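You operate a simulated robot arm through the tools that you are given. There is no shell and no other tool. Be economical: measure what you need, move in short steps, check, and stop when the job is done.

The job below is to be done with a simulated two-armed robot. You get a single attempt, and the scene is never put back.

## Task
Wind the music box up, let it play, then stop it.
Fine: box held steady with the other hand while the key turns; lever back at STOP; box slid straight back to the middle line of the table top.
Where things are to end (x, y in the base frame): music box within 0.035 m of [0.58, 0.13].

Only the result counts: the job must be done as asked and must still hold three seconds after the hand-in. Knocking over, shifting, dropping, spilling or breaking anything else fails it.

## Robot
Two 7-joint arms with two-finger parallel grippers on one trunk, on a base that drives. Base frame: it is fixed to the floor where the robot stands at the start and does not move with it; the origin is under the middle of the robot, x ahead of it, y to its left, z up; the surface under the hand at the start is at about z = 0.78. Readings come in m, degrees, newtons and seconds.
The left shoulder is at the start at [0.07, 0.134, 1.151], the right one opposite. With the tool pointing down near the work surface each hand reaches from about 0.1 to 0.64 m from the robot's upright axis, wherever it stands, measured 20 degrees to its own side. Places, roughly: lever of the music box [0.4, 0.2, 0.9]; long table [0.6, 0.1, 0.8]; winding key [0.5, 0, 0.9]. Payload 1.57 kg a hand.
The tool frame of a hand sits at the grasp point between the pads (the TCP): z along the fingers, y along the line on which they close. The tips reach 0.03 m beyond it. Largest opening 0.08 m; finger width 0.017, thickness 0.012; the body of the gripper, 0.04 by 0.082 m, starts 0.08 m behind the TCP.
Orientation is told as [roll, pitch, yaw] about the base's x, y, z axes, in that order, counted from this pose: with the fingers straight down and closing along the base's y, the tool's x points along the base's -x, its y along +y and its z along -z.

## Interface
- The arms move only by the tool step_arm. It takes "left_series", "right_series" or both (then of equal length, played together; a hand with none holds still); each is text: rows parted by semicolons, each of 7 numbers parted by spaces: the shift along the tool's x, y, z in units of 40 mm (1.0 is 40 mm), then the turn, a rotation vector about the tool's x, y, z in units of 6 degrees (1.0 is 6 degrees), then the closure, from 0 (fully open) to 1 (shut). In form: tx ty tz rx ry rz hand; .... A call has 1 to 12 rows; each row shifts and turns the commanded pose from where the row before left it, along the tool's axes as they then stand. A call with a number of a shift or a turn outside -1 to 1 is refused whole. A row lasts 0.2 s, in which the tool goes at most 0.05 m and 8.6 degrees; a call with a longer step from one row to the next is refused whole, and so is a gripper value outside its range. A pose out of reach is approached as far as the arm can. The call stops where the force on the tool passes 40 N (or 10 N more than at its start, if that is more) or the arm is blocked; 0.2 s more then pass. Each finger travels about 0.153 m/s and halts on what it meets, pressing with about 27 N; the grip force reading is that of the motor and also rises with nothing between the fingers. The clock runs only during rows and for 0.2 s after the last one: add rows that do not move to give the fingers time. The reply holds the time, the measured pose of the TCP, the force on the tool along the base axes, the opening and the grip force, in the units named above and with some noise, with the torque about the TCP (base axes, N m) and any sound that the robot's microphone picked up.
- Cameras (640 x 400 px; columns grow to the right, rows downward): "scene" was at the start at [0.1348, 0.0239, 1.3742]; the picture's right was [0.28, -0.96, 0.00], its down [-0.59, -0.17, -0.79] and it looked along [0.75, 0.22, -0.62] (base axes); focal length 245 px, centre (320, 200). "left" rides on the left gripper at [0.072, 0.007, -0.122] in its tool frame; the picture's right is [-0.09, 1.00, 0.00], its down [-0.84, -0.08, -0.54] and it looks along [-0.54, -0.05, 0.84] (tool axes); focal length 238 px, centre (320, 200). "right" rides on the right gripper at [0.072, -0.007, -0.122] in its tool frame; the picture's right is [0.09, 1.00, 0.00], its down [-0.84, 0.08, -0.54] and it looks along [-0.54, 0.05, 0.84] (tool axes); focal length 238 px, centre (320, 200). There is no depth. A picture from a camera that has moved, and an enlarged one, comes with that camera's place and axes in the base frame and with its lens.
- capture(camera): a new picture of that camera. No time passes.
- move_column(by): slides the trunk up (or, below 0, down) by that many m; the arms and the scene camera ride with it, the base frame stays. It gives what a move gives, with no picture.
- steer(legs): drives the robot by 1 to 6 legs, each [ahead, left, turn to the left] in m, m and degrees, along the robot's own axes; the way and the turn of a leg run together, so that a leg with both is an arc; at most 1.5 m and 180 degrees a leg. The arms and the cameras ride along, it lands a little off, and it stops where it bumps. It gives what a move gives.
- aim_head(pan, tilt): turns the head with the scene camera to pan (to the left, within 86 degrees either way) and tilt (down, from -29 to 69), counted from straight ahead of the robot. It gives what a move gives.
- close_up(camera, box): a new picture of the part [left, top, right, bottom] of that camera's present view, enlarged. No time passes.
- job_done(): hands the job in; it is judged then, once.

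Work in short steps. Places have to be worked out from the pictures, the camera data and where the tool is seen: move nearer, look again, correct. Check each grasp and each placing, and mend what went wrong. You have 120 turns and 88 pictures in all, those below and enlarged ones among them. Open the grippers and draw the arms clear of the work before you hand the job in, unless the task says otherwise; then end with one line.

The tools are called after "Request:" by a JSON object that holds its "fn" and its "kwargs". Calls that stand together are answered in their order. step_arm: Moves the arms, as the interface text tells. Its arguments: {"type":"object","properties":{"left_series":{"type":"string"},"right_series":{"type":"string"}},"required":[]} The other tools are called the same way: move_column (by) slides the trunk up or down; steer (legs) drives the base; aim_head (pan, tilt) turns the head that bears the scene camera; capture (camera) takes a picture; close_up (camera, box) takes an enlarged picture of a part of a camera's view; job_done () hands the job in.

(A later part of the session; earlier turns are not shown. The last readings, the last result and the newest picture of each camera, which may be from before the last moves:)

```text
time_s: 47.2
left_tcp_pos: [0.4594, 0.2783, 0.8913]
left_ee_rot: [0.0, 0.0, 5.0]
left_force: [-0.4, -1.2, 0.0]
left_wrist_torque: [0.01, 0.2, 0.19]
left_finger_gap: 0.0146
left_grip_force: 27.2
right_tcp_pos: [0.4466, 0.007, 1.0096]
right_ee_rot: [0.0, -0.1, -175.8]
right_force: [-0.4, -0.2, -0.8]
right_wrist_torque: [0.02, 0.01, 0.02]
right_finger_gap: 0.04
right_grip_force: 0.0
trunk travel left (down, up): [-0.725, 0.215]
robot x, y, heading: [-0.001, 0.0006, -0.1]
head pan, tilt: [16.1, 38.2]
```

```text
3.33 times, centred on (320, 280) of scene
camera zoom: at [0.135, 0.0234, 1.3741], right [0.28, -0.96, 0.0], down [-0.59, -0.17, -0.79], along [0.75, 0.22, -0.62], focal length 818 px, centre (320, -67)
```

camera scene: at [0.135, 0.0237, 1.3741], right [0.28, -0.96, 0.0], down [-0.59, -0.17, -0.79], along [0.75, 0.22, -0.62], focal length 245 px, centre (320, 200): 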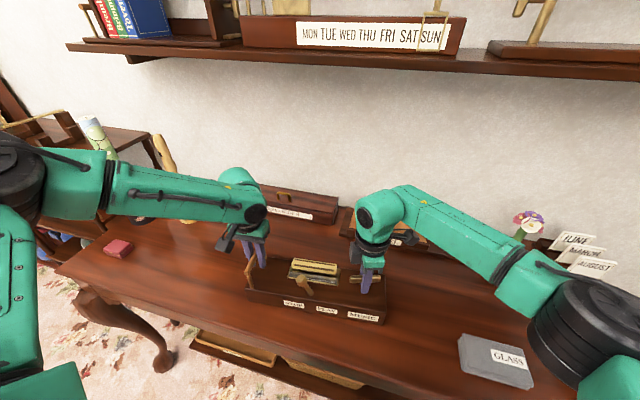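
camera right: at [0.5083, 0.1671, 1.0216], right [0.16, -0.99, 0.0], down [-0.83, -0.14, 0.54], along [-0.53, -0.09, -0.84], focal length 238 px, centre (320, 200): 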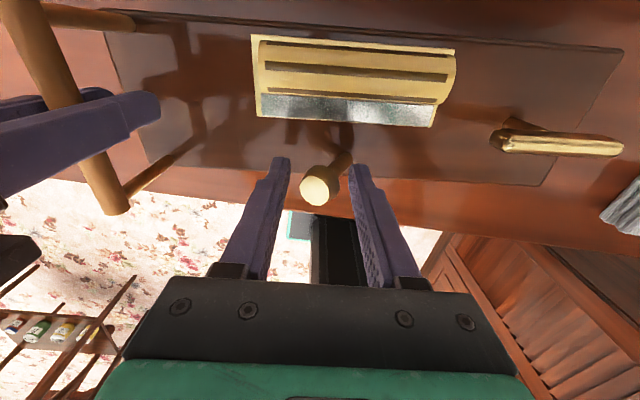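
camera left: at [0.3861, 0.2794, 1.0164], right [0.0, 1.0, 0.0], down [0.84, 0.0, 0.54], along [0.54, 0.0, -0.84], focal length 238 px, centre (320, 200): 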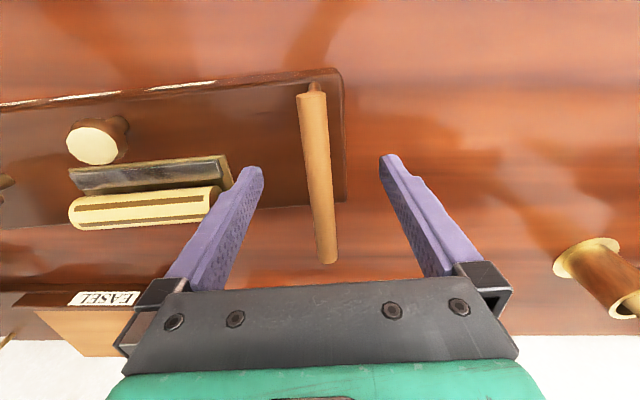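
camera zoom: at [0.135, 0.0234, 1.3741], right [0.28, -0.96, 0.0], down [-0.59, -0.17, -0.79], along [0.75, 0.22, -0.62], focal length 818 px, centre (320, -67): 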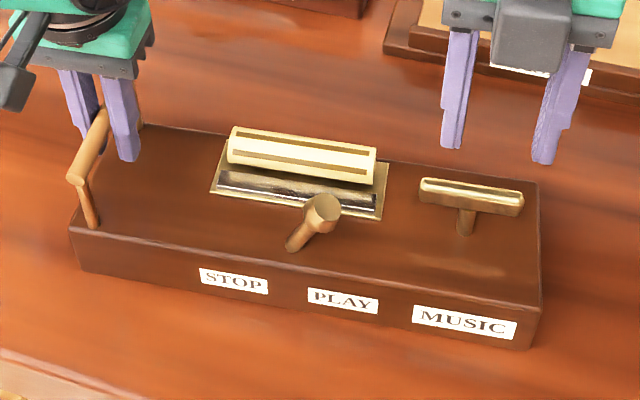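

No sound and the cylinder isn't turning, so it is not truly wound. I look closely around the key for any direction mark.

Request:
{"fn": "close_up", "kwargs": {"camera": "right", "box": [180, 0, 500, 200]}}

Request:
{"fn": "close_up", "kwargs": {"camera": "scene", "box": [330, 260, 390, 330]}}

```text
2.00 times, centred on (340, 100) of right
camera zoom: at [0.5183, 0.0201, 1.1324], right [0.16, -0.99, 0.0], down [-0.83, -0.14, 0.54], along [-0.53, -0.09, -0.84], focal length 477 px, centre (280, 400)
```

zoom: 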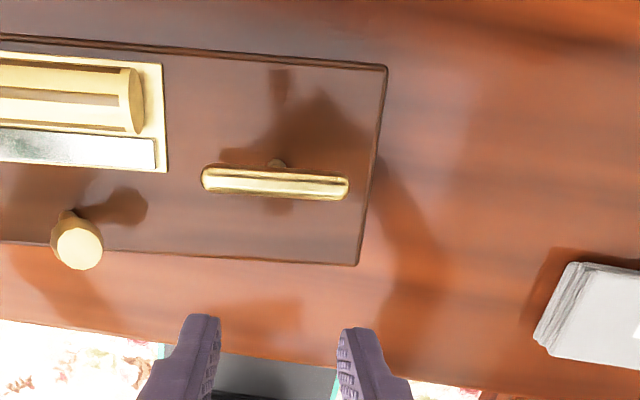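

```text
5.71 times, centred on (360, 295) of scene
camera zoom: at [0.135, 0.0234, 1.3741], right [0.28, -0.96, 0.0], down [-0.59, -0.17, -0.79], along [0.75, 0.22, -0.62], focal length 1402 px, centre (91, -343)
```

zoom: 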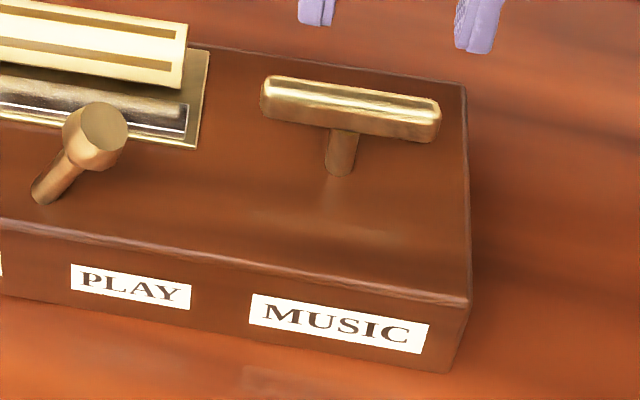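

No marks visible. I'll put the lever back at STOP, so winding comes first, and then try the key the other way.

Request:
{"fn": "step_arm", "kwargs": {"right_series": "-.03 -.85 0 0 0 0 .5;-.03 -.85 0 0 0 0 .5;0 -.86 0 0 0 0 .5;0 0 .7 0 0 0 .5;0 0 .7 0 0 0 .5;0 0 .7 0 0 0 .5;0 0 .65 0 0 0 .5;0 0 0 0 0 0 .5"}}

Request:
{"fn": "close_up", "kwargs": {"camera": "scene", "box": [230, 220, 410, 340]}}

```text
time_s: 49.0
left_tcp_pos: [0.459, 0.28, 0.8919]
left_ee_rot: [0.0, 0.1, 5.2]
left_force: [-0.5, 2.7, 2.8]
left_wrist_torque: [0.01, 0.08, 0.17]
left_finger_gap: 0.0147
left_grip_force: 26.8
right_tcp_pos: [0.4366, 0.1152, 0.9025]
right_ee_rot: [0.0, 0.0, -175.8]
right_force: [0.6, 0.6, 0.8]
right_wrist_torque: [0.03, 0.03, 0.02]
right_finger_gap: 0.0402
right_grip_force: 0.0
trunk travel left (down, up): [-0.725, 0.215]
robot x, y, heading: [-0.0003, -0.0002, 0.1]
head pan, tilt: [16.1, 38.2]
```

```text
3.33 times, centred on (320, 280) of scene
camera zoom: at [0.135, 0.0246, 1.3742], right [0.28, -0.96, 0.0], down [-0.59, -0.17, -0.79], along [0.75, 0.22, -0.62], focal length 818 px, centre (320, -67)
```

zoom: 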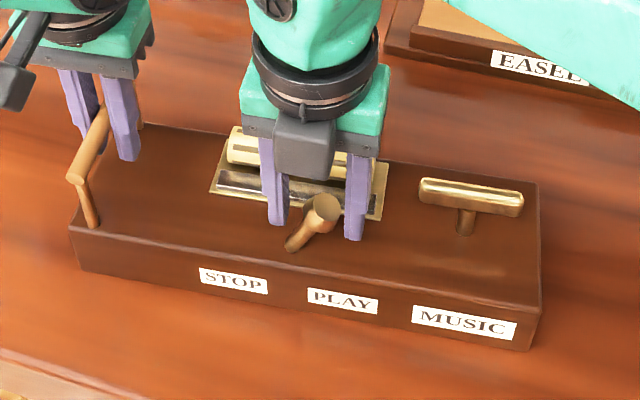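

The lever knob is between the fingers again. I push it toward +y to STOP.

Request:
{"fn": "step_arm", "kwargs": {"right_series": "0 -.3 0 0 0 0 .5;0 -.3 0 0 0 0 .5;0 -.3 0 0 0 0 .5;0 -.3 0 0 0 0 .5;0 -.15 0 0 0 0 .5;0 0 0 0 0 0 .5"}}

Request:
{"fn": "close_up", "kwargs": {"camera": "scene", "box": [230, 220, 410, 340]}}

```text
time_s: 50.4
left_tcp_pos: [0.4583, 0.281, 0.8906]
left_ee_rot: [0.1, 0.0, 5.1]
left_force: [2.2, 12.3, 2.1]
left_wrist_torque: [-0.05, -0.07, 0.1]
left_finger_gap: 0.0147
left_grip_force: 27.1
right_tcp_pos: [0.4333, 0.1646, 0.9002]
right_ee_rot: [0.1, 0.0, -175.9]
right_force: [-1.0, -13.7, -5.4]
right_wrist_torque: [-0.17, 0.04, -0.04]
right_finger_gap: 0.0515
right_grip_force: 5.8
trunk travel left (down, up): [-0.725, 0.215]
robot x, y, heading: [0.0026, 0.0022, 0.1]
head pan, tilt: [16.1, 38.2]
```

```text
3.33 times, centred on (320, 280) of scene
camera zoom: at [0.135, 0.0236, 1.3741], right [0.28, -0.96, 0.0], down [-0.59, -0.17, -0.79], along [0.75, 0.22, -0.62], focal length 818 px, centre (320, -67)
```

zoom: 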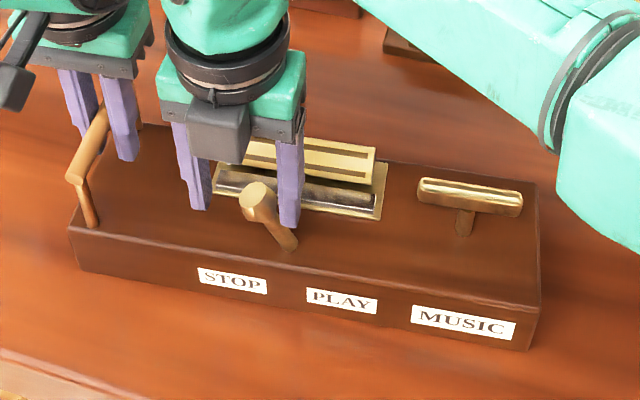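

The lever is at STOP against its end. I back off, lift, and return over the key, turning toward the wrist's far end (−266°) to have room for counter-clockwise turning.

Request:
{"fn": "step_arm", "kwargs": {"right_series": "0 .2 0 0 0 0 .5;0 0 -.8 0 0 0 .5;0 0 -.8 0 0 0 .5;0 0 -.8 0 0 0 .5;.235 .91 0 0 0 0 0;.235 .91 0 0 0 0 0;.235 .91 0 0 0 0 0;.235 .91 0 0 0 0 0;0 0 0 0 0 1 0;0 0 0 0 0 1 0;0 0 0 0 0 1 0;0 0 0 0 0 1 0"}}

Request:
{"fn": "step_arm", "kwargs": {"right_series": "0 0 0 0 0 1 0;0 0 0 0 0 1 0;0 0 0 0 0 1 0;0 0 0 0 0 1 0;0 0 0 0 0 1 0;0 0 0 0 0 1 0;0 0 0 0 0 1 0;0 0 0 0 0 1 0;0 0 0 0 0 1 0;0 0 0 0 0 1 0;0 0 0 0 0 1 0;0 0 0 0 0 0 0"}}

Request:
{"fn": "capture", "kwargs": {"camera": "right"}}

```text
time_s: 53.0
left_tcp_pos: [0.4594, 0.2792, 0.8914]
left_ee_rot: [0.0, 0.1, 5.1]
left_force: [0.0, -2.3, 0.0]
left_wrist_torque: [0.04, 0.05, 0.01]
left_finger_gap: 0.0146
left_grip_force: 27.3
right_tcp_pos: [0.4798, 0.0144, 0.9975]
right_ee_rot: [0.0, 0.1, 160.1]
right_force: [0.0, -0.1, -0.3]
right_wrist_torque: [-0.02, -0.03, 0.01]
right_finger_gap: 0.08
right_grip_force: 0.2
trunk travel left (down, up): [-0.725, 0.215]
robot x, y, heading: [0.0009, 0.0, 0.2]
head pan, tilt: [16.1, 38.2]
```

```text
time_s: 55.6
left_tcp_pos: [0.4582, 0.2796, 0.8905]
left_ee_rot: [0.0, -0.1, 5.1]
left_force: [0.3, -2.4, 0.4]
left_wrist_torque: [0.0, 0.01, 0.07]
left_finger_gap: 0.0145
left_grip_force: 26.9
right_tcp_pos: [0.4815, 0.0147, 0.9979]
right_ee_rot: [0.0, 0.0, 94.1]
right_force: [-0.7, 0.1, -0.4]
right_wrist_torque: [0.01, 0.04, 0.0]
right_finger_gap: 0.0801
right_grip_force: 0.1
trunk travel left (down, up): [-0.725, 0.215]
robot x, y, heading: [-0.0018, -0.0011, -0.1]
head pan, tilt: [16.1, 38.2]
```

```text
53 pictures are left
camera right: at [0.4931, -0.0568, 1.1191], right [-0.99, -0.16, 0.0], down [-0.14, 0.83, 0.54], along [-0.09, 0.54, -0.84], focal length 238 px, centre (320, 200)
```

right: 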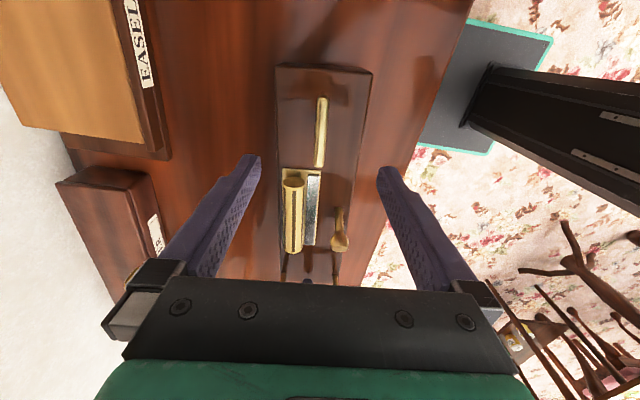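

Key is unchanged. I grasp it and first give a small clockwise nudge to confirm the stop.

Request:
{"fn": "step_arm", "kwargs": {"right_series": "-.05 0 .8 0 0 0 0;0 0 .8 0 0 0 0;0 0 .8 0 0 0 0;0 0 .62 0 0 0 0;0 0 0 0 0 0 .4;0 0 0 0 0 0 .8;0 0 0 0 0 0 1;0 0 0 0 0 0 1;0 0 0 0 0 .5 1;0 0 0 0 0 .5 1;0 0 0 0 0 0 1"}}

```text
time_s: 58.0
left_tcp_pos: [0.4583, 0.2813, 0.891]
left_ee_rot: [-0.1, 0.0, 5.1]
left_force: [2.2, 1.8, 0.8]
left_wrist_torque: [0.0, -0.19, 0.26]
left_finger_gap: 0.0146
left_grip_force: 27.4
right_tcp_pos: [0.4815, 0.0158, 0.8796]
right_ee_rot: [-0.1, 0.0, 88.2]
right_force: [0.4, -4.6, 13.2]
right_wrist_torque: [-0.04, 0.05, 0.5]
right_finger_gap: 0.0143
right_grip_force: 26.9
trunk travel left (down, up): [-0.725, 0.215]
robot x, y, heading: [0.0027, 0.0007, 0.1]
head pan, tilt: [16.1, 38.2]
```

The clockwise stop is real (0.5 N·m). Now I turn counter-clockwise, watching the torque.

Request:
{"fn": "step_arm", "kwargs": {"right_series": "0 0 0 0 0 -1 1;0 0 0 0 0 -1 1;0 0 0 0 0 -1 1;0 0 0 0 0 -1 1;0 0 0 0 0 -1 1;0 0 0 0 0 -1 1;0 0 0 0 0 -1 1;0 0 0 0 0 -1 1;0 0 0 0 0 -1 1;0 0 0 0 0 -1 1"}}

Request:
{"fn": "capture", "kwargs": {"camera": "right"}}

```text
time_s: 60.2
left_tcp_pos: [0.4587, 0.2799, 0.8903]
left_ee_rot: [0.1, 0.0, 5.1]
left_force: [-3.4, 0.9, 0.1]
left_wrist_torque: [-0.02, 0.13, 0.1]
left_finger_gap: 0.0145
left_grip_force: 27.3
right_tcp_pos: [0.4818, 0.0165, 0.878]
right_ee_rot: [-0.1, 0.1, 148.1]
right_force: [10.0, -3.2, 18.9]
right_wrist_torque: [0.07, -0.05, -0.18]
right_finger_gap: 0.0117
right_grip_force: 26.6
trunk travel left (down, up): [-0.725, 0.215]
robot x, y, heading: [-0.0013, 0.0014, 0.1]
head pan, tilt: [16.1, 38.2]
```

```text
52 pictures are left
camera right: at [0.5456, -0.0152, 0.999], right [-0.45, -0.9, 0.0], down [-0.75, 0.38, 0.54], along [-0.48, 0.24, -0.84], focal length 238 px, centre (320, 200)
```

right: 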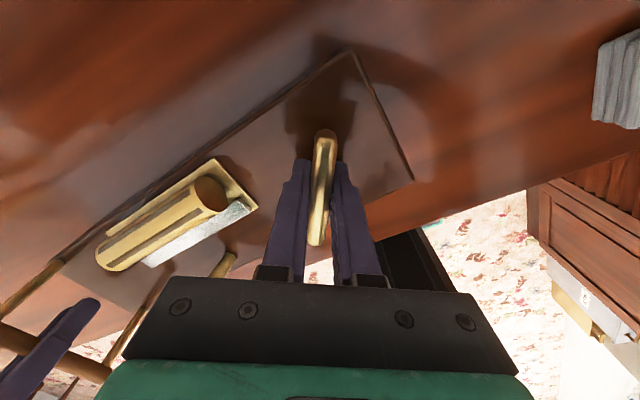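

It turns counter-clockwise too, slightly resisted, with 19 N of upward load, so I ease up 2 mm and continue.

Request:
{"fn": "step_arm", "kwargs": {"right_series": "0 0 -.05 0 0 -1 1;0 0 0 0 0 -1 1;0 0 0 0 0 -1 1;0 0 0 0 0 -1 1;0 0 0 0 0 -1 1;0 0 0 0 0 -1 1;0 0 0 0 0 -1 1;0 0 0 0 0 -1 1;0 0 0 0 0 -1 1;0 0 0 0 0 -1 1;0 0 0 0 0 -1 1;0 0 0 0 0 -1 1"}}

Request:
{"fn": "step_arm", "kwargs": {"right_series": "0 0 0 0 0 -1 1;0 0 0 0 0 -1 1;0 0 0 0 0 -1 1;0 0 0 0 0 -1 1;0 0 0 0 0 -1 1;0 0 0 0 0 -1 1;0 0 0 0 0 -1 1;0 0 0 0 0 -1 1;0 0 0 0 0 -1 1"}}

Request:
{"fn": "step_arm", "kwargs": {"right_series": "0 0 0 0 0 -1 1;0 0 0 0 0 -1 1;0 0 0 0 0 -1 1;0 0 0 0 0 -1 1"}}

Request:
{"fn": "capture", "kwargs": {"camera": "right"}}

```text
time_s: 62.8
left_tcp_pos: [0.4603, 0.2801, 0.8903]
left_ee_rot: [0.1, 0.0, 5.2]
left_force: [0.1, 17.9, 8.7]
left_wrist_torque: [-0.22, -0.11, 0.18]
left_finger_gap: 0.0146
left_grip_force: 27.2
right_tcp_pos: [0.4813, 0.0158, 0.8805]
right_ee_rot: [0.1, -0.1, -139.9]
right_force: [-0.4, -16.1, -2.3]
right_wrist_torque: [-0.67, 0.23, -0.12]
right_finger_gap: 0.0118
right_grip_force: 27.3
trunk travel left (down, up): [-0.725, 0.215]
robot x, y, heading: [0.0019, -0.0041, -0.0]
head pan, tilt: [16.1, 38.2]
```

```text
time_s: 64.8
left_tcp_pos: [0.4599, 0.2798, 0.8909]
left_ee_rot: [-0.1, 0.0, 5.1]
left_force: [2.7, 20.0, 8.8]
left_wrist_torque: [-0.14, -0.05, 0.22]
left_finger_gap: 0.0148
left_grip_force: 27.2
right_tcp_pos: [0.4817, 0.016, 0.8791]
right_ee_rot: [0.0, 0.0, -85.6]
right_force: [0.2, -17.9, 0.6]
right_wrist_torque: [0.34, 0.02, -0.11]
right_finger_gap: 0.0119
right_grip_force: 27.1
trunk travel left (down, up): [-0.725, 0.215]
robot x, y, heading: [0.0009, -0.0037, 0.3]
head pan, tilt: [16.1, 38.2]
```

```text
time_s: 65.8
left_tcp_pos: [0.4575, 0.2801, 0.8904]
left_ee_rot: [-0.2, 0.0, 5.1]
left_force: [-0.9, 2.3, 8.7]
left_wrist_torque: [-0.07, 0.05, 0.22]
left_finger_gap: 0.0145
left_grip_force: 27.0
right_tcp_pos: [0.4806, 0.0184, 0.8794]
right_ee_rot: [0.0, 0.1, -61.6]
right_force: [2.4, 1.1, -0.1]
right_wrist_torque: [0.06, 0.01, -0.86]
right_finger_gap: 0.0198
right_grip_force: 26.7
trunk travel left (down, up): [-0.725, 0.215]
robot x, y, heading: [0.0024, -0.001, 0.0]
head pan, tilt: [16.1, 38.2]
```

```text
51 pictures are left
camera right: at [0.441, 0.0784, 1.0013], right [0.83, 0.55, 0.0], down [0.47, -0.7, 0.54], along [0.3, -0.45, -0.84], focal length 238 px, centre (320, 200)
```

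right: 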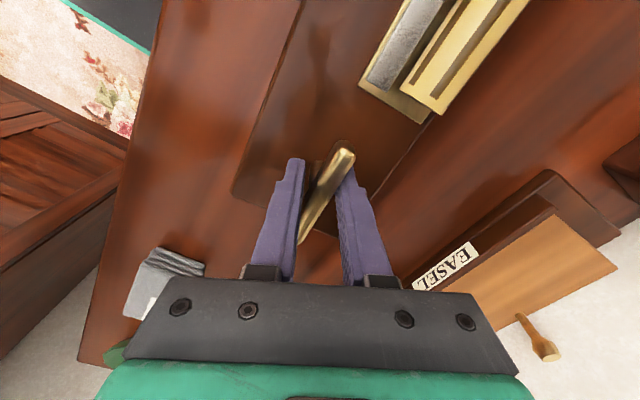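

The key runs only 180° between stops, so clockwise is winding and I've just brought it back to its start. I wind clockwise again, a full stroke, listening on the way.

Request:
{"fn": "step_arm", "kwargs": {"right_series": "0 0 0 0 0 1 1;0 0 0 0 0 1 1;0 0 0 0 0 1 1;0 0 0 0 0 1 1;0 0 0 0 0 1 1;0 0 0 0 0 1 1;0 0 0 0 0 1 1;0 0 0 0 0 1 1;0 0 0 0 0 1 1;0 0 0 0 0 1 1;0 0 0 0 0 1 1;0 0 0 0 0 1 1"}}

Request:
{"fn": "step_arm", "kwargs": {"right_series": "0 0 0 0 0 1 1;0 0 0 0 0 1 1;0 0 0 0 0 1 1;0 0 0 0 0 1 1;0 0 0 0 0 1 1;0 0 0 0 0 1 1;0 0 0 0 0 1 1;0 0 0 0 0 1 1;0 0 0 0 0 1 1;0 0 0 0 0 1 1;0 0 0 0 0 1 1;0 0 0 0 0 1 1"}}

Request:
{"fn": "step_arm", "kwargs": {"right_series": "0 0 0 0 0 1 1;0 0 0 0 0 1 1;0 0 0 0 0 1 1;0 0 0 0 0 1 1;0 0 0 0 0 1 1;0 0 0 0 0 1 1;0 0 0 0 0 1 1;0 0 0 0 0 1 1;0 0 0 0 0 1 1;0 0 0 0 0 1 1;0 0 0 0 0 1 1;0 0 0 0 0 0 1"}}

Request:
{"fn": "capture", "kwargs": {"camera": "right"}}

```text
time_s: 68.4
left_tcp_pos: [0.4592, 0.2795, 0.8904]
left_ee_rot: [-0.2, 0.0, 5.0]
left_force: [-0.6, -6.1, -0.3]
left_wrist_torque: [0.06, 0.25, 0.02]
left_finger_gap: 0.0144
left_grip_force: 26.9
right_tcp_pos: [0.4802, 0.0149, 0.8781]
right_ee_rot: [-0.1, 0.0, -133.9]
right_force: [-0.2, 5.8, -0.4]
right_wrist_torque: [0.14, -0.28, 0.09]
right_finger_gap: 0.0117
right_grip_force: 26.7
trunk travel left (down, up): [-0.725, 0.215]
robot x, y, heading: [0.0001, -0.0037, 0.2]
head pan, tilt: [16.1, 38.2]
```

```text
time_s: 71.0
left_tcp_pos: [0.4585, 0.2799, 0.8915]
left_ee_rot: [0.0, 0.0, 5.1]
left_force: [2.3, 3.0, 2.9]
left_wrist_torque: [-0.03, 0.14, 0.2]
left_finger_gap: 0.0147
left_grip_force: 27.1
right_tcp_pos: [0.4807, 0.0144, 0.8793]
right_ee_rot: [0.0, 0.0, 154.0]
right_force: [-1.3, -3.5, 0.3]
right_wrist_torque: [-0.33, -0.43, 0.15]
right_finger_gap: 0.0118
right_grip_force: 27.2
trunk travel left (down, up): [-0.725, 0.215]
robot x, y, heading: [0.0028, -0.0001, -0.1]
head pan, tilt: [16.1, 38.2]
```

```text
time_s: 73.6
left_tcp_pos: [0.4592, 0.2795, 0.8911]
left_ee_rot: [0.1, 0.0, 5.1]
left_force: [1.0, 12.1, 2.8]
left_wrist_torque: [-0.08, -0.24, 0.17]
left_finger_gap: 0.0143
left_grip_force: 26.9
right_tcp_pos: [0.4805, 0.0179, 0.8792]
right_ee_rot: [0.1, 0.0, 88.1]
right_force: [-0.6, -11.0, 0.5]
right_wrist_torque: [0.11, 0.01, 0.54]
right_finger_gap: 0.0139
right_grip_force: 27.1
trunk travel left (down, up): [-0.725, 0.215]
robot x, y, heading: [0.0017, -0.0003, -0.1]
head pan, tilt: [16.1, 38.2]
```

```text
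50 pictures are left
camera right: at [0.4855, -0.0548, 1.0013], right [-1.0, -0.06, 0.0], down [-0.05, 0.84, 0.54], along [-0.03, 0.54, -0.84], focal length 238 px, centre (320, 200)
```

right: 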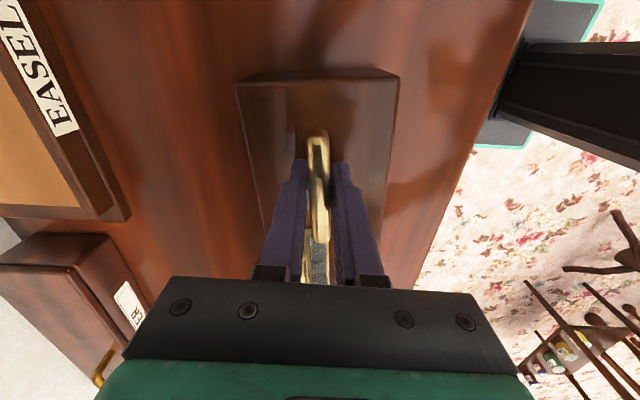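

Fully wound again at the stop. I release the key, lift, and go back over the lever.

Request:
{"fn": "step_arm", "kwargs": {"right_series": "0 0 0 0 0 -.9 1;0 0 0 0 0 0 .6;0 0 0 0 0 0 0;0 0 0 0 0 0 0;0 0 -.8 0 0 0 0;0 0 -1 0 0 0 0;0 0 -1 0 0 0 0;0 0 0 0 0 -1 0;0 0 0 0 0 -1 0;0 0 0 0 0 -1 .5;0 0 0 0 0 -1 .5;0 0 0 0 0 -1 .5"}}

Request:
{"fn": "step_arm", "kwargs": {"right_series": "0 0 0 0 0 -1 .5;0 0 0 0 0 -1 .5;0 0 0 0 0 -1 .5;0 0 0 0 0 -1 .5;0 0 0 0 0 -1 .5;0 0 0 0 0 -1 .5;0 0 0 0 0 -1 .5;0 0 0 0 0 -1 .5;0 0 0 0 0 -1 .5;0 0 0 0 0 -1 .5;0 0 0 0 0 0 .5"}}

Request:
{"fn": "close_up", "kwargs": {"camera": "scene", "box": [230, 220, 410, 340]}}

```text
time_s: 76.2
left_tcp_pos: [0.4592, 0.2803, 0.8905]
left_ee_rot: [0.0, 0.0, 5.1]
left_force: [-0.5, -0.9, 0.0]
left_wrist_torque: [0.01, 0.16, 0.13]
left_finger_gap: 0.0144
left_grip_force: 27.0
right_tcp_pos: [0.4817, 0.0163, 0.991]
right_ee_rot: [0.1, -0.1, 123.8]
right_force: [0.3, -0.6, -0.4]
right_wrist_torque: [-0.02, 0.03, 0.01]
right_finger_gap: 0.0401
right_grip_force: 0.0
trunk travel left (down, up): [-0.725, 0.215]
robot x, y, heading: [0.0035, -0.0, 0.1]
head pan, tilt: [16.1, 38.2]
```

```text
time_s: 78.6
left_tcp_pos: [0.46, 0.2801, 0.8917]
left_ee_rot: [0.0, 0.0, 5.0]
left_force: [0.1, 0.2, -0.8]
left_wrist_torque: [0.0, -0.01, 0.09]
left_finger_gap: 0.0147
left_grip_force: 27.0
right_tcp_pos: [0.481, 0.0166, 0.9919]
right_ee_rot: [-0.1, 0.0, -176.3]
right_force: [0.1, 0.9, 0.3]
right_wrist_torque: [0.01, 0.0, 0.02]
right_finger_gap: 0.0399
right_grip_force: 0.0
trunk travel left (down, up): [-0.725, 0.215]
robot x, y, heading: [-0.0015, -0.0022, 0.1]
head pan, tilt: [16.1, 38.2]
```

```text
3.33 times, centred on (320, 280) of scene
camera zoom: at [0.1352, 0.0241, 1.3741], right [0.28, -0.96, 0.0], down [-0.59, -0.17, -0.79], along [0.75, 0.22, -0.62], focal length 818 px, centre (320, -67)
```

zoom: 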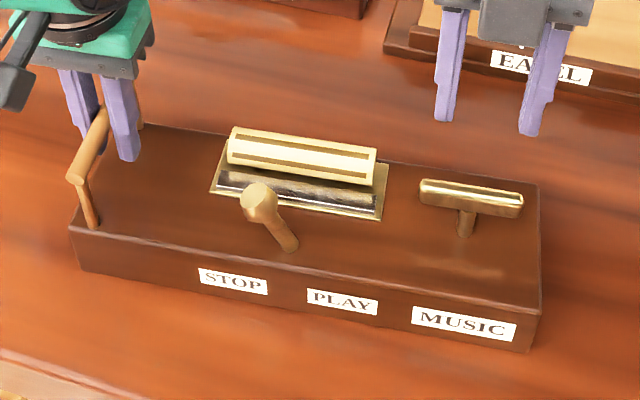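

Lever at STOP, key wound. I move over the lever, go down around it, and push to PLAY.

Request:
{"fn": "step_arm", "kwargs": {"right_series": "-.225 -.89 0 0 0 0 .5;-.225 -.89 0 0 0 0 .5;-.225 -.89 0 0 0 0 .5;-.225 -.89 0 0 0 0 .5;0 0 .6 0 0 0 .5;0 0 .6 0 0 0 .5;0 0 .6 0 0 0 .5;0 0 .5 0 0 0 .5;0 0 0 0 0 0 .5"}}

Request:
{"fn": "step_arm", "kwargs": {"right_series": "0 .3 0 0 0 0 .5;0 .3 0 0 0 0 .5;0 .3 0 0 0 0 .5;0 .3 0 0 0 0 .5;0 .25 0 0 0 0 .5;0 0 0 0 0 0 .5;0 0 0 0 0 0 .5;0 0 0 0 0 0 .5"}}

Request:
{"fn": "close_up", "kwargs": {"camera": "scene", "box": [230, 220, 410, 340]}}

Request:
{"fn": "capture", "kwargs": {"camera": "right"}}

```text
time_s: 80.6
left_tcp_pos: [0.4587, 0.2808, 0.8907]
left_ee_rot: [0.0, 0.0, 5.2]
left_force: [-0.4, 3.6, 0.3]
left_wrist_torque: [-0.02, 0.15, 0.08]
left_finger_gap: 0.0147
left_grip_force: 27.0
right_tcp_pos: [0.4386, 0.1544, 0.8996]
right_ee_rot: [-0.1, 0.0, -176.5]
right_force: [0.4, -0.4, -1.0]
right_wrist_torque: [0.02, -0.01, -0.04]
right_finger_gap: 0.0401
right_grip_force: 0.0
trunk travel left (down, up): [-0.725, 0.215]
robot x, y, heading: [0.0011, 0.0033, -0.0]
head pan, tilt: [16.1, 38.2]
```

```text
time_s: 82.4
left_tcp_pos: [0.4592, 0.2792, 0.8908]
left_ee_rot: [-0.1, 0.0, 5.0]
left_force: [-1.9, -19.0, 0.2]
left_wrist_torque: [0.2, -0.03, 0.07]
left_finger_gap: 0.0147
left_grip_force: 27.2
right_tcp_pos: [0.4392, 0.0986, 0.8975]
right_ee_rot: [-0.1, 0.0, -176.5]
right_force: [1.4, 17.2, -0.6]
right_wrist_torque: [0.29, -0.14, -0.13]
right_finger_gap: 0.0553
right_grip_force: 8.6
trunk travel left (down, up): [-0.725, 0.215]
robot x, y, heading: [0.0005, 0.0017, 0.1]
head pan, tilt: [16.1, 38.2]
```

```text
3.33 times, centred on (320, 280) of scene
camera zoom: at [0.1352, 0.0235, 1.3741], right [0.28, -0.96, 0.0], down [-0.59, -0.17, -0.79], along [0.75, 0.22, -0.62], focal length 818 px, centre (320, -67)
```

zoom: 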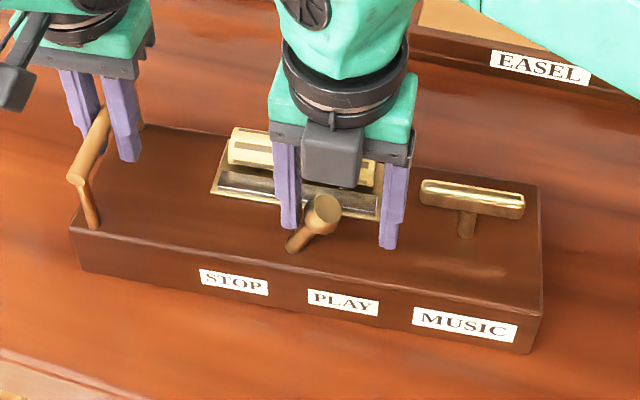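

```text
47 pictures are left
camera right: at [0.51, 0.1094, 1.0189], right [0.15, -0.99, 0.0], down [-0.83, -0.13, 0.54], along [-0.54, -0.08, -0.84], focal length 238 px, centre (320, 200)
```

right: 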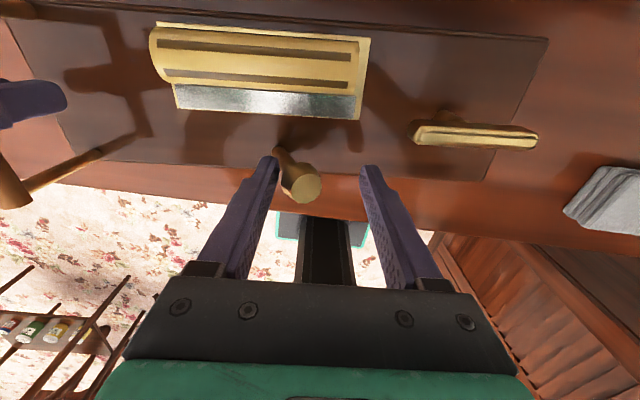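

No sound reported yet with the lever at PLAY. I wait with the hand still and compare the drum from the same viewpoint.

Request:
{"fn": "step_arm", "kwargs": {"right_series": "0 -.2 0 0 0 0 .5;0 0 0 0 0 0 .5;0 0 0 0 0 0 .5;0 0 0 0 0 0 .5"}}

Request:
{"fn": "close_up", "kwargs": {"camera": "right", "box": [120, 0, 440, 200]}}

Request:
{"fn": "step_arm", "kwargs": {"right_series": "0 0 0 0 0 0 .5;0 0 0 0 0 0 .5;0 0 0 0 0 0 .5;0 0 0 0 0 0 .5;0 0 0 0 0 0 .5;0 0 0 0 0 0 .5;0 0 0 0 0 0 .5"}}

Request:
{"fn": "close_up", "kwargs": {"camera": "right", "box": [120, 0, 440, 200]}}

```text
time_s: 83.4
left_tcp_pos: [0.4588, 0.2806, 0.8911]
left_ee_rot: [0.0, 0.0, 5.0]
left_force: [2.0, -1.7, 0.5]
left_wrist_torque: [-0.01, -0.1, 0.31]
left_finger_gap: 0.0147
left_grip_force: 26.7
right_tcp_pos: [0.439, 0.1071, 0.899]
right_ee_rot: [0.1, 0.0, -176.4]
right_force: [-1.1, 3.5, -0.9]
right_wrist_torque: [0.03, 0.04, 0.04]
right_finger_gap: 0.0428
right_grip_force: 1.6
trunk travel left (down, up): [-0.725, 0.215]
robot x, y, heading: [0.0031, 0.0021, -0.2]
head pan, tilt: [16.1, 38.2]
```

```text
2.00 times, centred on (280, 100) of right
camera zoom: at [0.5105, 0.1183, 1.0197], right [0.15, -0.99, 0.0], down [-0.83, -0.13, 0.54], along [-0.54, -0.08, -0.84], focal length 477 px, centre (400, 400)
```

zoom: 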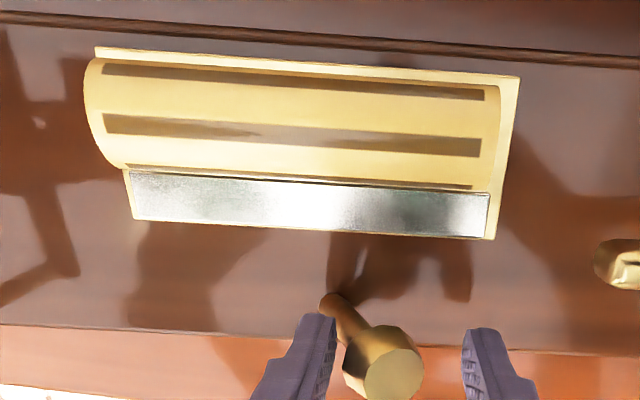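

```text
time_s: 85.0
left_tcp_pos: [0.4591, 0.281, 0.89]
left_ee_rot: [-0.2, 0.1, 5.1]
left_force: [0.8, 2.3, 2.6]
left_wrist_torque: [-0.01, 0.08, 0.18]
left_finger_gap: 0.0144
left_grip_force: 26.8
right_tcp_pos: [0.438, 0.1066, 0.8975]
right_ee_rot: [0.0, 0.0, -176.3]
right_force: [0.7, 2.0, -0.8]
right_wrist_torque: [0.01, -0.03, -0.01]
right_finger_gap: 0.0419
right_grip_force: 1.0
trunk travel left (down, up): [-0.725, 0.215]
robot x, y, heading: [-0.0041, 0.0005, 0.0]
head pan, tilt: [16.1, 38.2]
```

```text
2.00 times, centred on (280, 100) of right
camera zoom: at [0.5103, 0.1184, 1.0199], right [0.15, -0.99, 0.0], down [-0.83, -0.13, 0.54], along [-0.54, -0.08, -0.84], focal length 477 px, centre (400, 400)
```

zoom: 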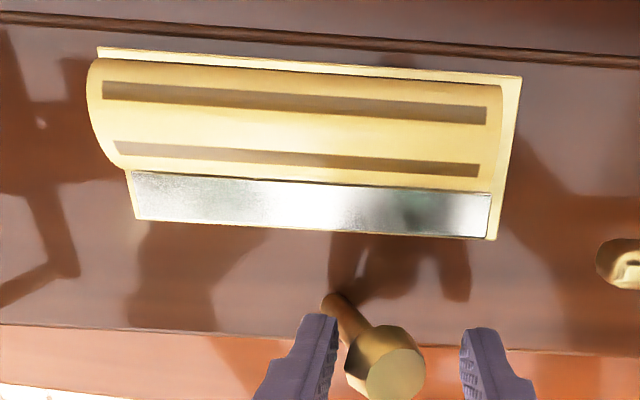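

The drum's stripes have moved, so it is playing. I let it play a few seconds more.

Request:
{"fn": "step_arm", "kwargs": {"right_series": "0 0 0 0 0 0 .5;0 0 0 0 0 0 .5;0 0 0 0 0 0 .5;0 0 0 0 0 0 .5;0 0 0 0 0 0 .5;0 0 0 0 0 0 .5;0 0 0 0 0 0 .5;0 0 0 0 0 0 .5;0 0 0 0 0 0 .5;0 0 0 0 0 0 .5;0 0 0 0 0 0 .5;0 0 0 0 0 0 .5"}}

Request:
{"fn": "close_up", "kwargs": {"camera": "right", "box": [120, 0, 440, 200]}}

Request:
{"fn": "step_arm", "kwargs": {"right_series": "0 0 0 0 0 0 .5"}}

Request:
{"fn": "capture", "kwargs": {"camera": "right"}}

```text
time_s: 87.6
left_tcp_pos: [0.4598, 0.28, 0.8896]
left_ee_rot: [-0.1, 0.0, 5.0]
left_force: [2.2, 0.7, 3.4]
left_wrist_torque: [0.02, 0.0, 0.16]
left_finger_gap: 0.0144
left_grip_force: 26.6
right_tcp_pos: [0.438, 0.1072, 0.8992]
right_ee_rot: [-0.1, 0.0, -176.4]
right_force: [0.0, 2.1, 0.2]
right_wrist_torque: [0.06, -0.01, -0.02]
right_finger_gap: 0.0413
right_grip_force: 0.8
trunk travel left (down, up): [-0.725, 0.215]
robot x, y, heading: [0.0014, 0.0019, 0.0]
head pan, tilt: [16.1, 38.2]
```

```text
2.00 times, centred on (280, 100) of right
camera zoom: at [0.5102, 0.1184, 1.0198], right [0.15, -0.99, 0.0], down [-0.83, -0.13, 0.54], along [-0.54, -0.08, -0.84], focal length 477 px, centre (400, 400)
```

zoom: 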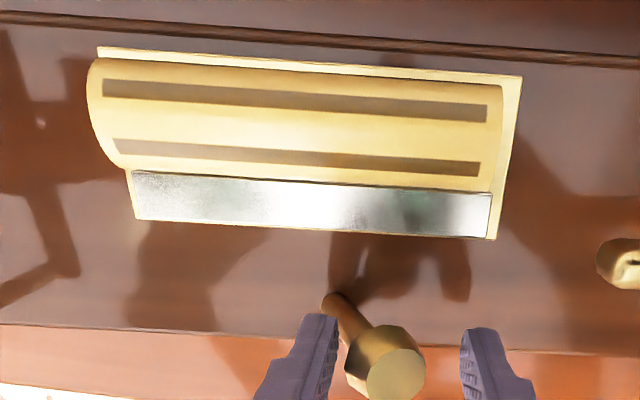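

```text
time_s: 88.0
left_tcp_pos: [0.4586, 0.2792, 0.8902]
left_ee_rot: [-0.1, 0.0, 5.0]
left_force: [2.2, 1.0, 1.6]
left_wrist_torque: [-0.03, -0.01, 0.18]
left_finger_gap: 0.0144
left_grip_force: 27.0
right_tcp_pos: [0.439, 0.106, 0.8989]
right_ee_rot: [-0.1, 0.0, -176.5]
right_force: [-0.1, 2.0, 0.4]
right_wrist_torque: [0.05, 0.0, 0.03]
right_finger_gap: 0.0421
right_grip_force: 0.8
trunk travel left (down, up): [-0.725, 0.215]
robot x, y, heading: [0.0022, -0.0003, 0.1]
head pan, tilt: [16.1, 38.2]
```

```text
43 pictures are left
camera right: at [0.5102, 0.1184, 1.0198], right [0.15, -0.99, 0.0], down [-0.83, -0.13, 0.54], along [-0.54, -0.08, -0.84], focal length 238 px, centre (320, 200)
```

right: 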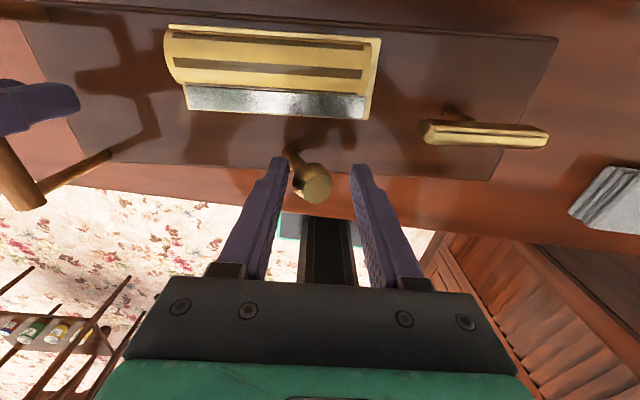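

The stripes moved again between frames, so it's clearly playing, and it has played for over 6 s. Now I push the lever back to STOP.

Request:
{"fn": "step_arm", "kwargs": {"right_series": "0 -.3 0 0 0 0 .5;0 -.3 0 0 0 0 .5;0 -.3 0 0 0 0 .5;0 -.3 0 0 0 0 .5;0 -.28 0 0 0 0 .5;0 0 0 0 0 0 .5;0 .2 0 0 0 0 .5;0 0 0 0 0 0 .5"}}

Request:
{"fn": "close_up", "kwargs": {"camera": "right", "box": [160, 0, 480, 200]}}

Request:
{"fn": "step_arm", "kwargs": {"right_series": "0 0 0 0 0 0 .5;0 0 0 0 0 0 .5"}}

Request:
{"fn": "close_up", "kwargs": {"camera": "right", "box": [160, 0, 480, 200]}}

Request:
{"fn": "close_up", "kwargs": {"camera": "scene", "box": [230, 220, 410, 340]}}

```text
time_s: 89.8
left_tcp_pos: [0.4586, 0.2807, 0.8907]
left_ee_rot: [-0.1, 0.0, 4.9]
left_force: [-0.1, 3.0, -0.4]
left_wrist_torque: [-0.06, 0.06, 0.2]
left_finger_gap: 0.0144
left_grip_force: 26.7
right_tcp_pos: [0.4378, 0.1579, 0.8987]
right_ee_rot: [0.1, 0.0, -176.4]
right_force: [0.9, 0.0, 0.5]
right_wrist_torque: [-0.01, 0.0, 0.05]
right_finger_gap: 0.0408
right_grip_force: 0.2
trunk travel left (down, up): [-0.725, 0.215]
robot x, y, heading: [0.0006, -0.0, -0.4]
head pan, tilt: [16.1, 38.2]
```

```text
2.00 times, centred on (320, 100) of right
camera zoom: at [0.5085, 0.1698, 1.0198], right [0.15, -0.99, 0.0], down [-0.83, -0.13, 0.54], along [-0.54, -0.08, -0.84], focal length 477 px, centre (320, 400)
```

zoom: 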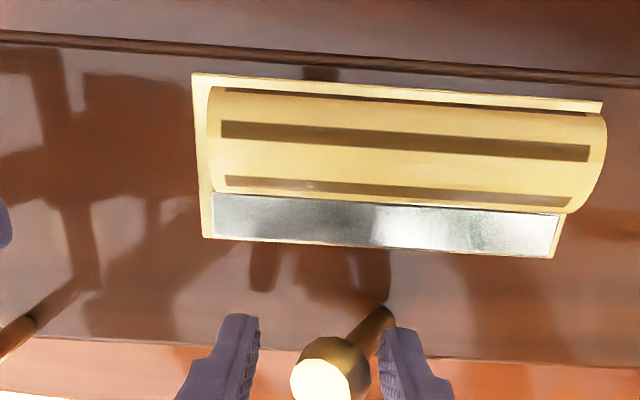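

```text
time_s: 90.4
left_tcp_pos: [0.4601, 0.2798, 0.8909]
left_ee_rot: [-0.1, 0.0, 5.0]
left_force: [-0.6, 1.7, 0.3]
left_wrist_torque: [-0.05, 0.04, 0.15]
left_finger_gap: 0.0145
left_grip_force: 26.9
right_tcp_pos: [0.4372, 0.157, 0.8991]
right_ee_rot: [0.0, 0.0, -176.5]
right_force: [0.4, 0.1, -0.3]
right_wrist_torque: [0.04, 0.02, 0.0]
right_finger_gap: 0.0399
right_grip_force: 0.1
trunk travel left (down, up): [-0.725, 0.215]
robot x, y, heading: [-0.002, -0.0013, 0.1]
head pan, tilt: [16.1, 38.2]
```

```text
2.00 times, centred on (320, 100) of right
camera zoom: at [0.5086, 0.1693, 1.0196], right [0.15, -0.99, 0.0], down [-0.83, -0.13, 0.54], along [-0.54, -0.08, -0.84], focal length 477 px, centre (320, 400)
```

zoom: 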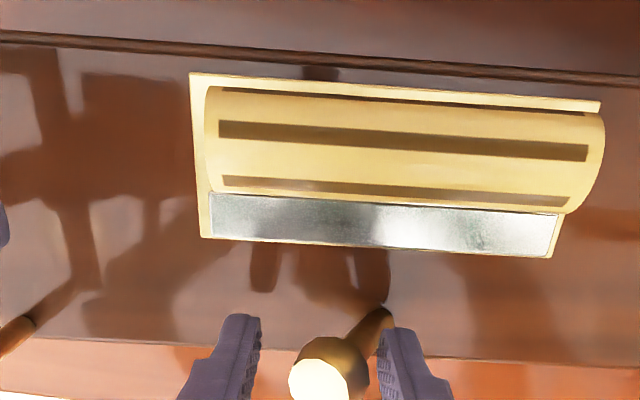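

```text
3.33 times, centred on (320, 280) of scene
camera zoom: at [0.1348, 0.0245, 1.3741], right [0.28, -0.96, 0.0], down [-0.59, -0.17, -0.79], along [0.75, 0.22, -0.62], focal length 818 px, centre (320, -67)
```

zoom: 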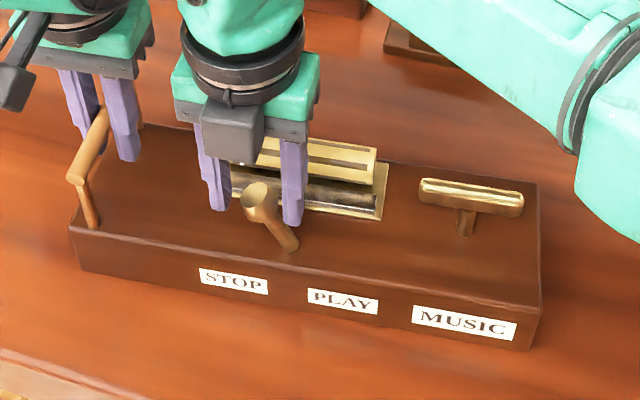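

The drum is still and the lever is at STOP. The box centre is about (0.471, 0.128), so it needs about +0.11 in x. I release the handle, lift both hands clear, and take them to the front side to push evenly with both.

Request:
{"fn": "step_arm", "kwargs": {"left_series": "0 0 0 0 0 0 .5;0 0 0 0 0 0 0;0 0 0 0 0 0 0;0 0 -1 0 0 0 0;0 0 -1 0 0 0 0;.655 -.32 0 0 0 0 1;.655 -.32 0 0 0 0 1;.655 -.32 0 0 0 0 1;.655 -.32 0 0 0 0 1;0 0 0 0 0 0 1", "right_series": "0 0 -.77 0 0 0 .5;0 0 -.77 0 0 0 .5;0 0 -.77 0 0 0 .5;-.53 .76 0 0 0 0 1;-.53 .76 0 0 0 0 1;-.53 .76 0 0 0 0 1;-.53 .76 0 0 0 0 1;0 0 0 0 0 0 1;0 0 0 0 0 0 1;0 0 0 0 0 0 1"}}

Request:
{"fn": "capture", "kwargs": {"camera": "scene"}}

Request:
{"fn": "capture", "kwargs": {"camera": "left"}}

```text
time_s: 92.6
left_tcp_pos: [0.3577, 0.2162, 0.9726]
left_ee_rot: [0.1, 0.0, 5.1]
left_force: [-0.3, 0.4, -0.3]
left_wrist_torque: [0.01, 0.01, -0.01]
left_finger_gap: 0.0
left_grip_force: 21.4
right_tcp_pos: [0.3585, 0.0303, 0.9949]
right_ee_rot: [0.1, 0.0, -176.4]
right_force: [0.7, 0.3, 0.5]
right_wrist_torque: [0.0, -0.03, 0.0]
right_finger_gap: 0.0002
right_grip_force: 21.2
trunk travel left (down, up): [-0.725, 0.215]
robot x, y, heading: [-0.0009, -0.0007, 0.3]
head pan, tilt: [16.1, 38.2]
```

```text
39 pictures are left
camera scene: at [0.1351, 0.0234, 1.3741], right [0.28, -0.96, 0.0], down [-0.59, -0.17, -0.79], along [0.75, 0.22, -0.62], focal length 245 px, centre (320, 200)
```

scene: 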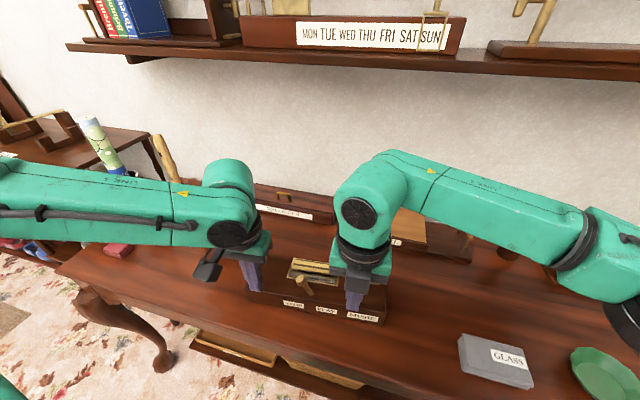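

```text
38 pictures are left
camera left: at [0.2856, 0.2161, 1.0924], right [0.0, 1.0, 0.0], down [0.84, 0.0, 0.54], along [0.54, 0.0, -0.84], focal length 238 px, centre (320, 200)
```

left: 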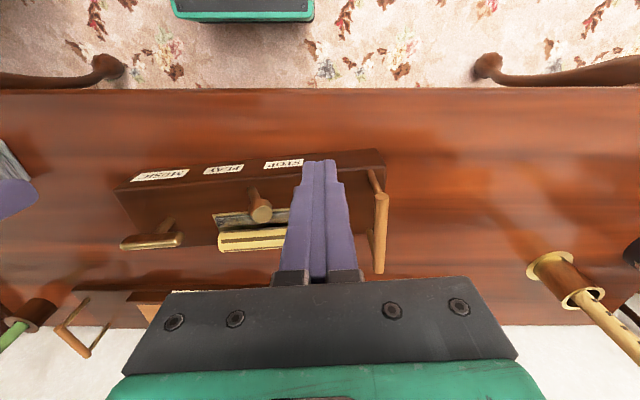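

Both hands are in front of the box with fingers shut; the table edge is at x≈0.327, so they are over the table. I lower them to finger tips about 25 mm above the table.

Request:
{"fn": "step_arm", "kwargs": {"left_series": "0 0 .86 0 0 0 1;0 0 .86 0 0 0 1;0 0 .86 0 0 0 1;0 0 .86 0 0 0 1;0 0 0 0 0 0 1", "right_series": "0 0 1 0 0 0 1;0 0 1 0 0 0 1;0 0 1 0 0 0 1;0 0 1 0 0 0 1;0 0 0 0 0 0 1"}}

Request:
{"fn": "capture", "kwargs": {"camera": "left"}}

Request:
{"fn": "capture", "kwargs": {"camera": "right"}}

```text
time_s: 93.8
left_tcp_pos: [0.3601, 0.219, 0.8321]
left_ee_rot: [0.0, 0.1, 5.0]
left_force: [0.3, 0.2, 0.8]
left_wrist_torque: [0.0, -0.03, 0.02]
left_finger_gap: 0.0
left_grip_force: 21.6
right_tcp_pos: [0.3558, 0.0304, 0.833]
right_ee_rot: [0.1, 0.0, -176.4]
right_force: [0.2, 0.0, -0.2]
right_wrist_torque: [-0.01, -0.03, 0.01]
right_finger_gap: 0.0
right_grip_force: 21.5
trunk travel left (down, up): [-0.725, 0.215]
robot x, y, heading: [0.0007, 0.0033, 0.3]
head pan, tilt: [16.1, 38.2]
```

```text
37 pictures are left
camera left: at [0.2876, 0.2189, 0.953], right [0.0, 1.0, 0.0], down [0.84, 0.0, 0.54], along [0.54, 0.0, -0.84], focal length 238 px, centre (320, 200)
```

left: 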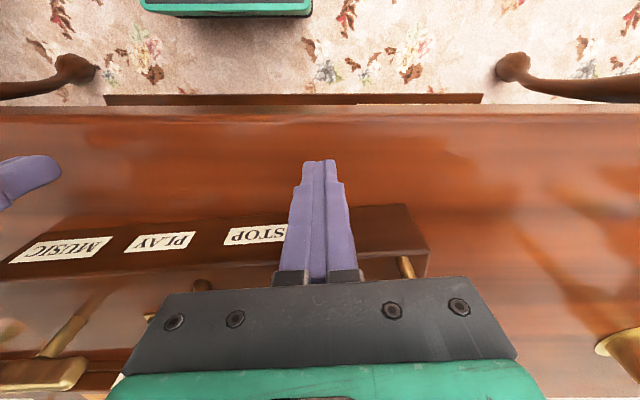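

```text
36 pictures are left
camera right: at [0.427, 0.0424, 0.9546], right [0.15, -0.99, 0.0], down [-0.83, -0.13, 0.54], along [-0.53, -0.08, -0.84], focal length 238 px, centre (320, 200)
```

right: 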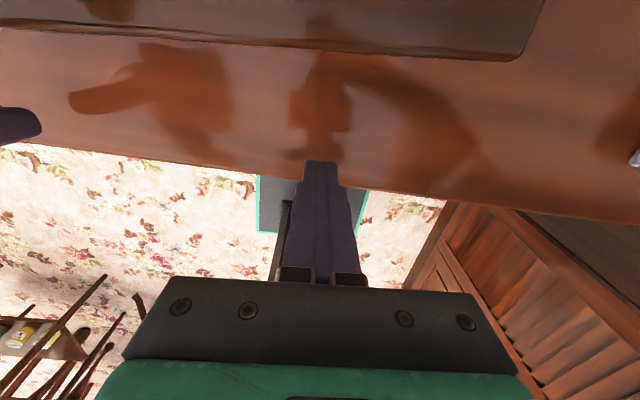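

I advance both hands to just short of the front face, then push together about 50 mm, slowly.

Request:
{"fn": "step_arm", "kwargs": {"left_series": "-.448 -.039 0 0 0 0 1;-.448 -.039 0 0 0 0 1;-.25 -.022 0 0 0 0 1;-.25 -.022 0 0 0 0 1;-.25 -.022 0 0 0 0 1;-.25 -.022 0 0 0 0 1;-.25 -.022 0 0 0 0 1;0 0 0 0 0 0 1", "right_series": ".7235 .046 0 0 0 0 1;.7235 .046 0 0 0 0 1;.25 .016 0 0 0 0 1;.25 .016 0 0 0 0 1;.25 .016 0 0 0 0 1;.25 .016 0 0 0 0 1;.25 .016 0 0 0 0 1;0 0 0 0 0 0 1"}}

Request:
{"fn": "capture", "kwargs": {"camera": "scene"}}

Request:
{"fn": "capture", "kwargs": {"camera": "left"}}

```text
time_s: 95.6
left_tcp_pos: [0.4441, 0.216, 0.8332]
left_ee_rot: [0.0, -0.2, 5.0]
left_force: [-0.8, 0.3, 0.8]
left_wrist_torque: [0.0, -0.02, 0.03]
left_finger_gap: 0.0002
left_grip_force: 21.6
right_tcp_pos: [0.4654, 0.031, 0.8325]
right_ee_rot: [-0.1, 0.1, -176.4]
right_force: [-2.5, -0.5, 7.3]
right_wrist_torque: [0.01, 0.02, 0.02]
right_finger_gap: 0.0
right_grip_force: 21.8
trunk travel left (down, up): [-0.725, 0.215]
robot x, y, heading: [-0.0021, 0.0022, 0.3]
head pan, tilt: [16.1, 38.2]
```

```text
35 pictures are left
camera scene: at [0.1327, 0.0235, 1.3744], right [0.28, -0.96, 0.0], down [-0.59, -0.17, -0.79], along [0.76, 0.22, -0.62], focal length 245 px, centre (320, 200)
```

scene: 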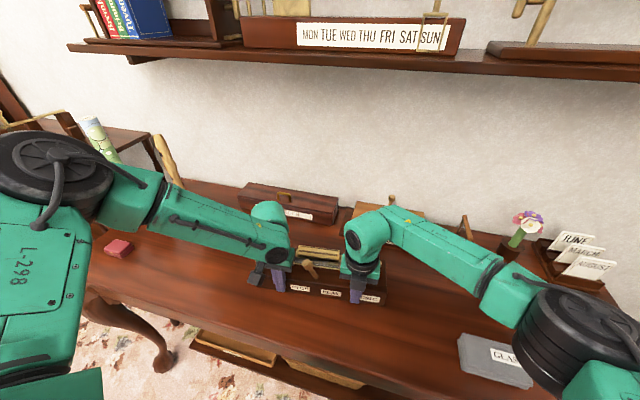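

```text
34 pictures are left
camera left: at [0.3708, 0.2167, 0.9535], right [0.0, 1.0, 0.0], down [0.84, 0.0, 0.54], along [0.54, 0.0, -0.84], focal length 238 px, centre (320, 200)
```

left: 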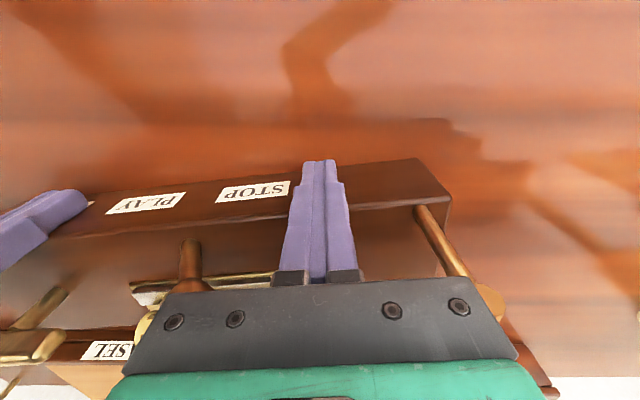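

The box slid straight; I estimate its centre at (0.513, 0.132). Another 67 mm is needed, with slightly more on the left to keep the original yaw.

Request:
{"fn": "step_arm", "kwargs": {"left_series": "-.25 -.022 0 0 0 0 1;-.25 -.022 0 0 0 0 1;-.25 -.022 0 0 0 0 1;-.25 -.022 0 0 0 0 1;-.25 -.022 0 0 0 0 1;-.25 -.022 0 0 0 0 1;-.2 -.018 0 0 0 0 1;0 0 0 0 0 0 1", "right_series": ".23 .015 0 0 0 0 1;.23 .015 0 0 0 0 1;.23 .015 0 0 0 0 1;.23 .015 0 0 0 0 1;.23 .015 0 0 0 0 1;.23 .015 0 0 0 0 1;.2 .013 0 0 0 0 1;0 0 0 0 0 0 1"}}

Request:
{"fn": "capture", "kwargs": {"camera": "left"}}

```text
time_s: 97.4
left_tcp_pos: [0.5027, 0.2223, 0.8401]
left_ee_rot: [-0.2, -0.3, 4.9]
left_force: [0.1, 0.0, -0.1]
left_wrist_torque: [-0.01, -0.04, -0.02]
left_finger_gap: 0.0
left_grip_force: 21.0
left hand out of reach, approached as far as the arm can: row 6, 7
right_tcp_pos: [0.5282, 0.0306, 0.8323]
right_ee_rot: [0.0, 0.2, -176.4]
right_force: [-5.0, -0.8, 7.1]
right_wrist_torque: [-0.02, 0.0, -0.02]
right_finger_gap: 0.0
right_grip_force: 21.4
trunk travel left (down, up): [-0.725, 0.215]
robot x, y, heading: [-0.0003, -0.0006, -0.1]
head pan, tilt: [16.1, 38.2]
```

```text
33 pictures are left
camera left: at [0.4288, 0.2215, 0.961], right [0.0, 1.0, 0.0], down [0.84, 0.0, 0.55], along [0.55, 0.0, -0.84], focal length 238 px, centre (320, 200)
```

left: 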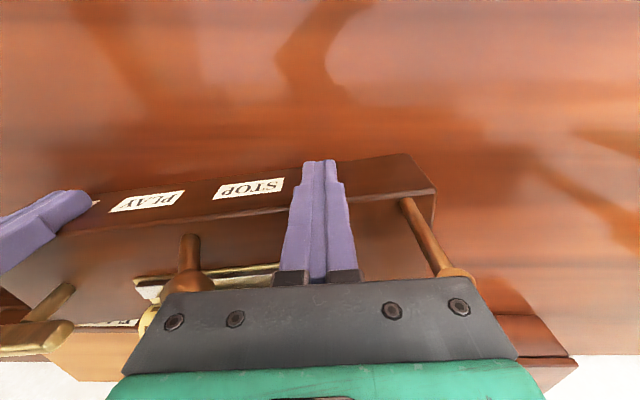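

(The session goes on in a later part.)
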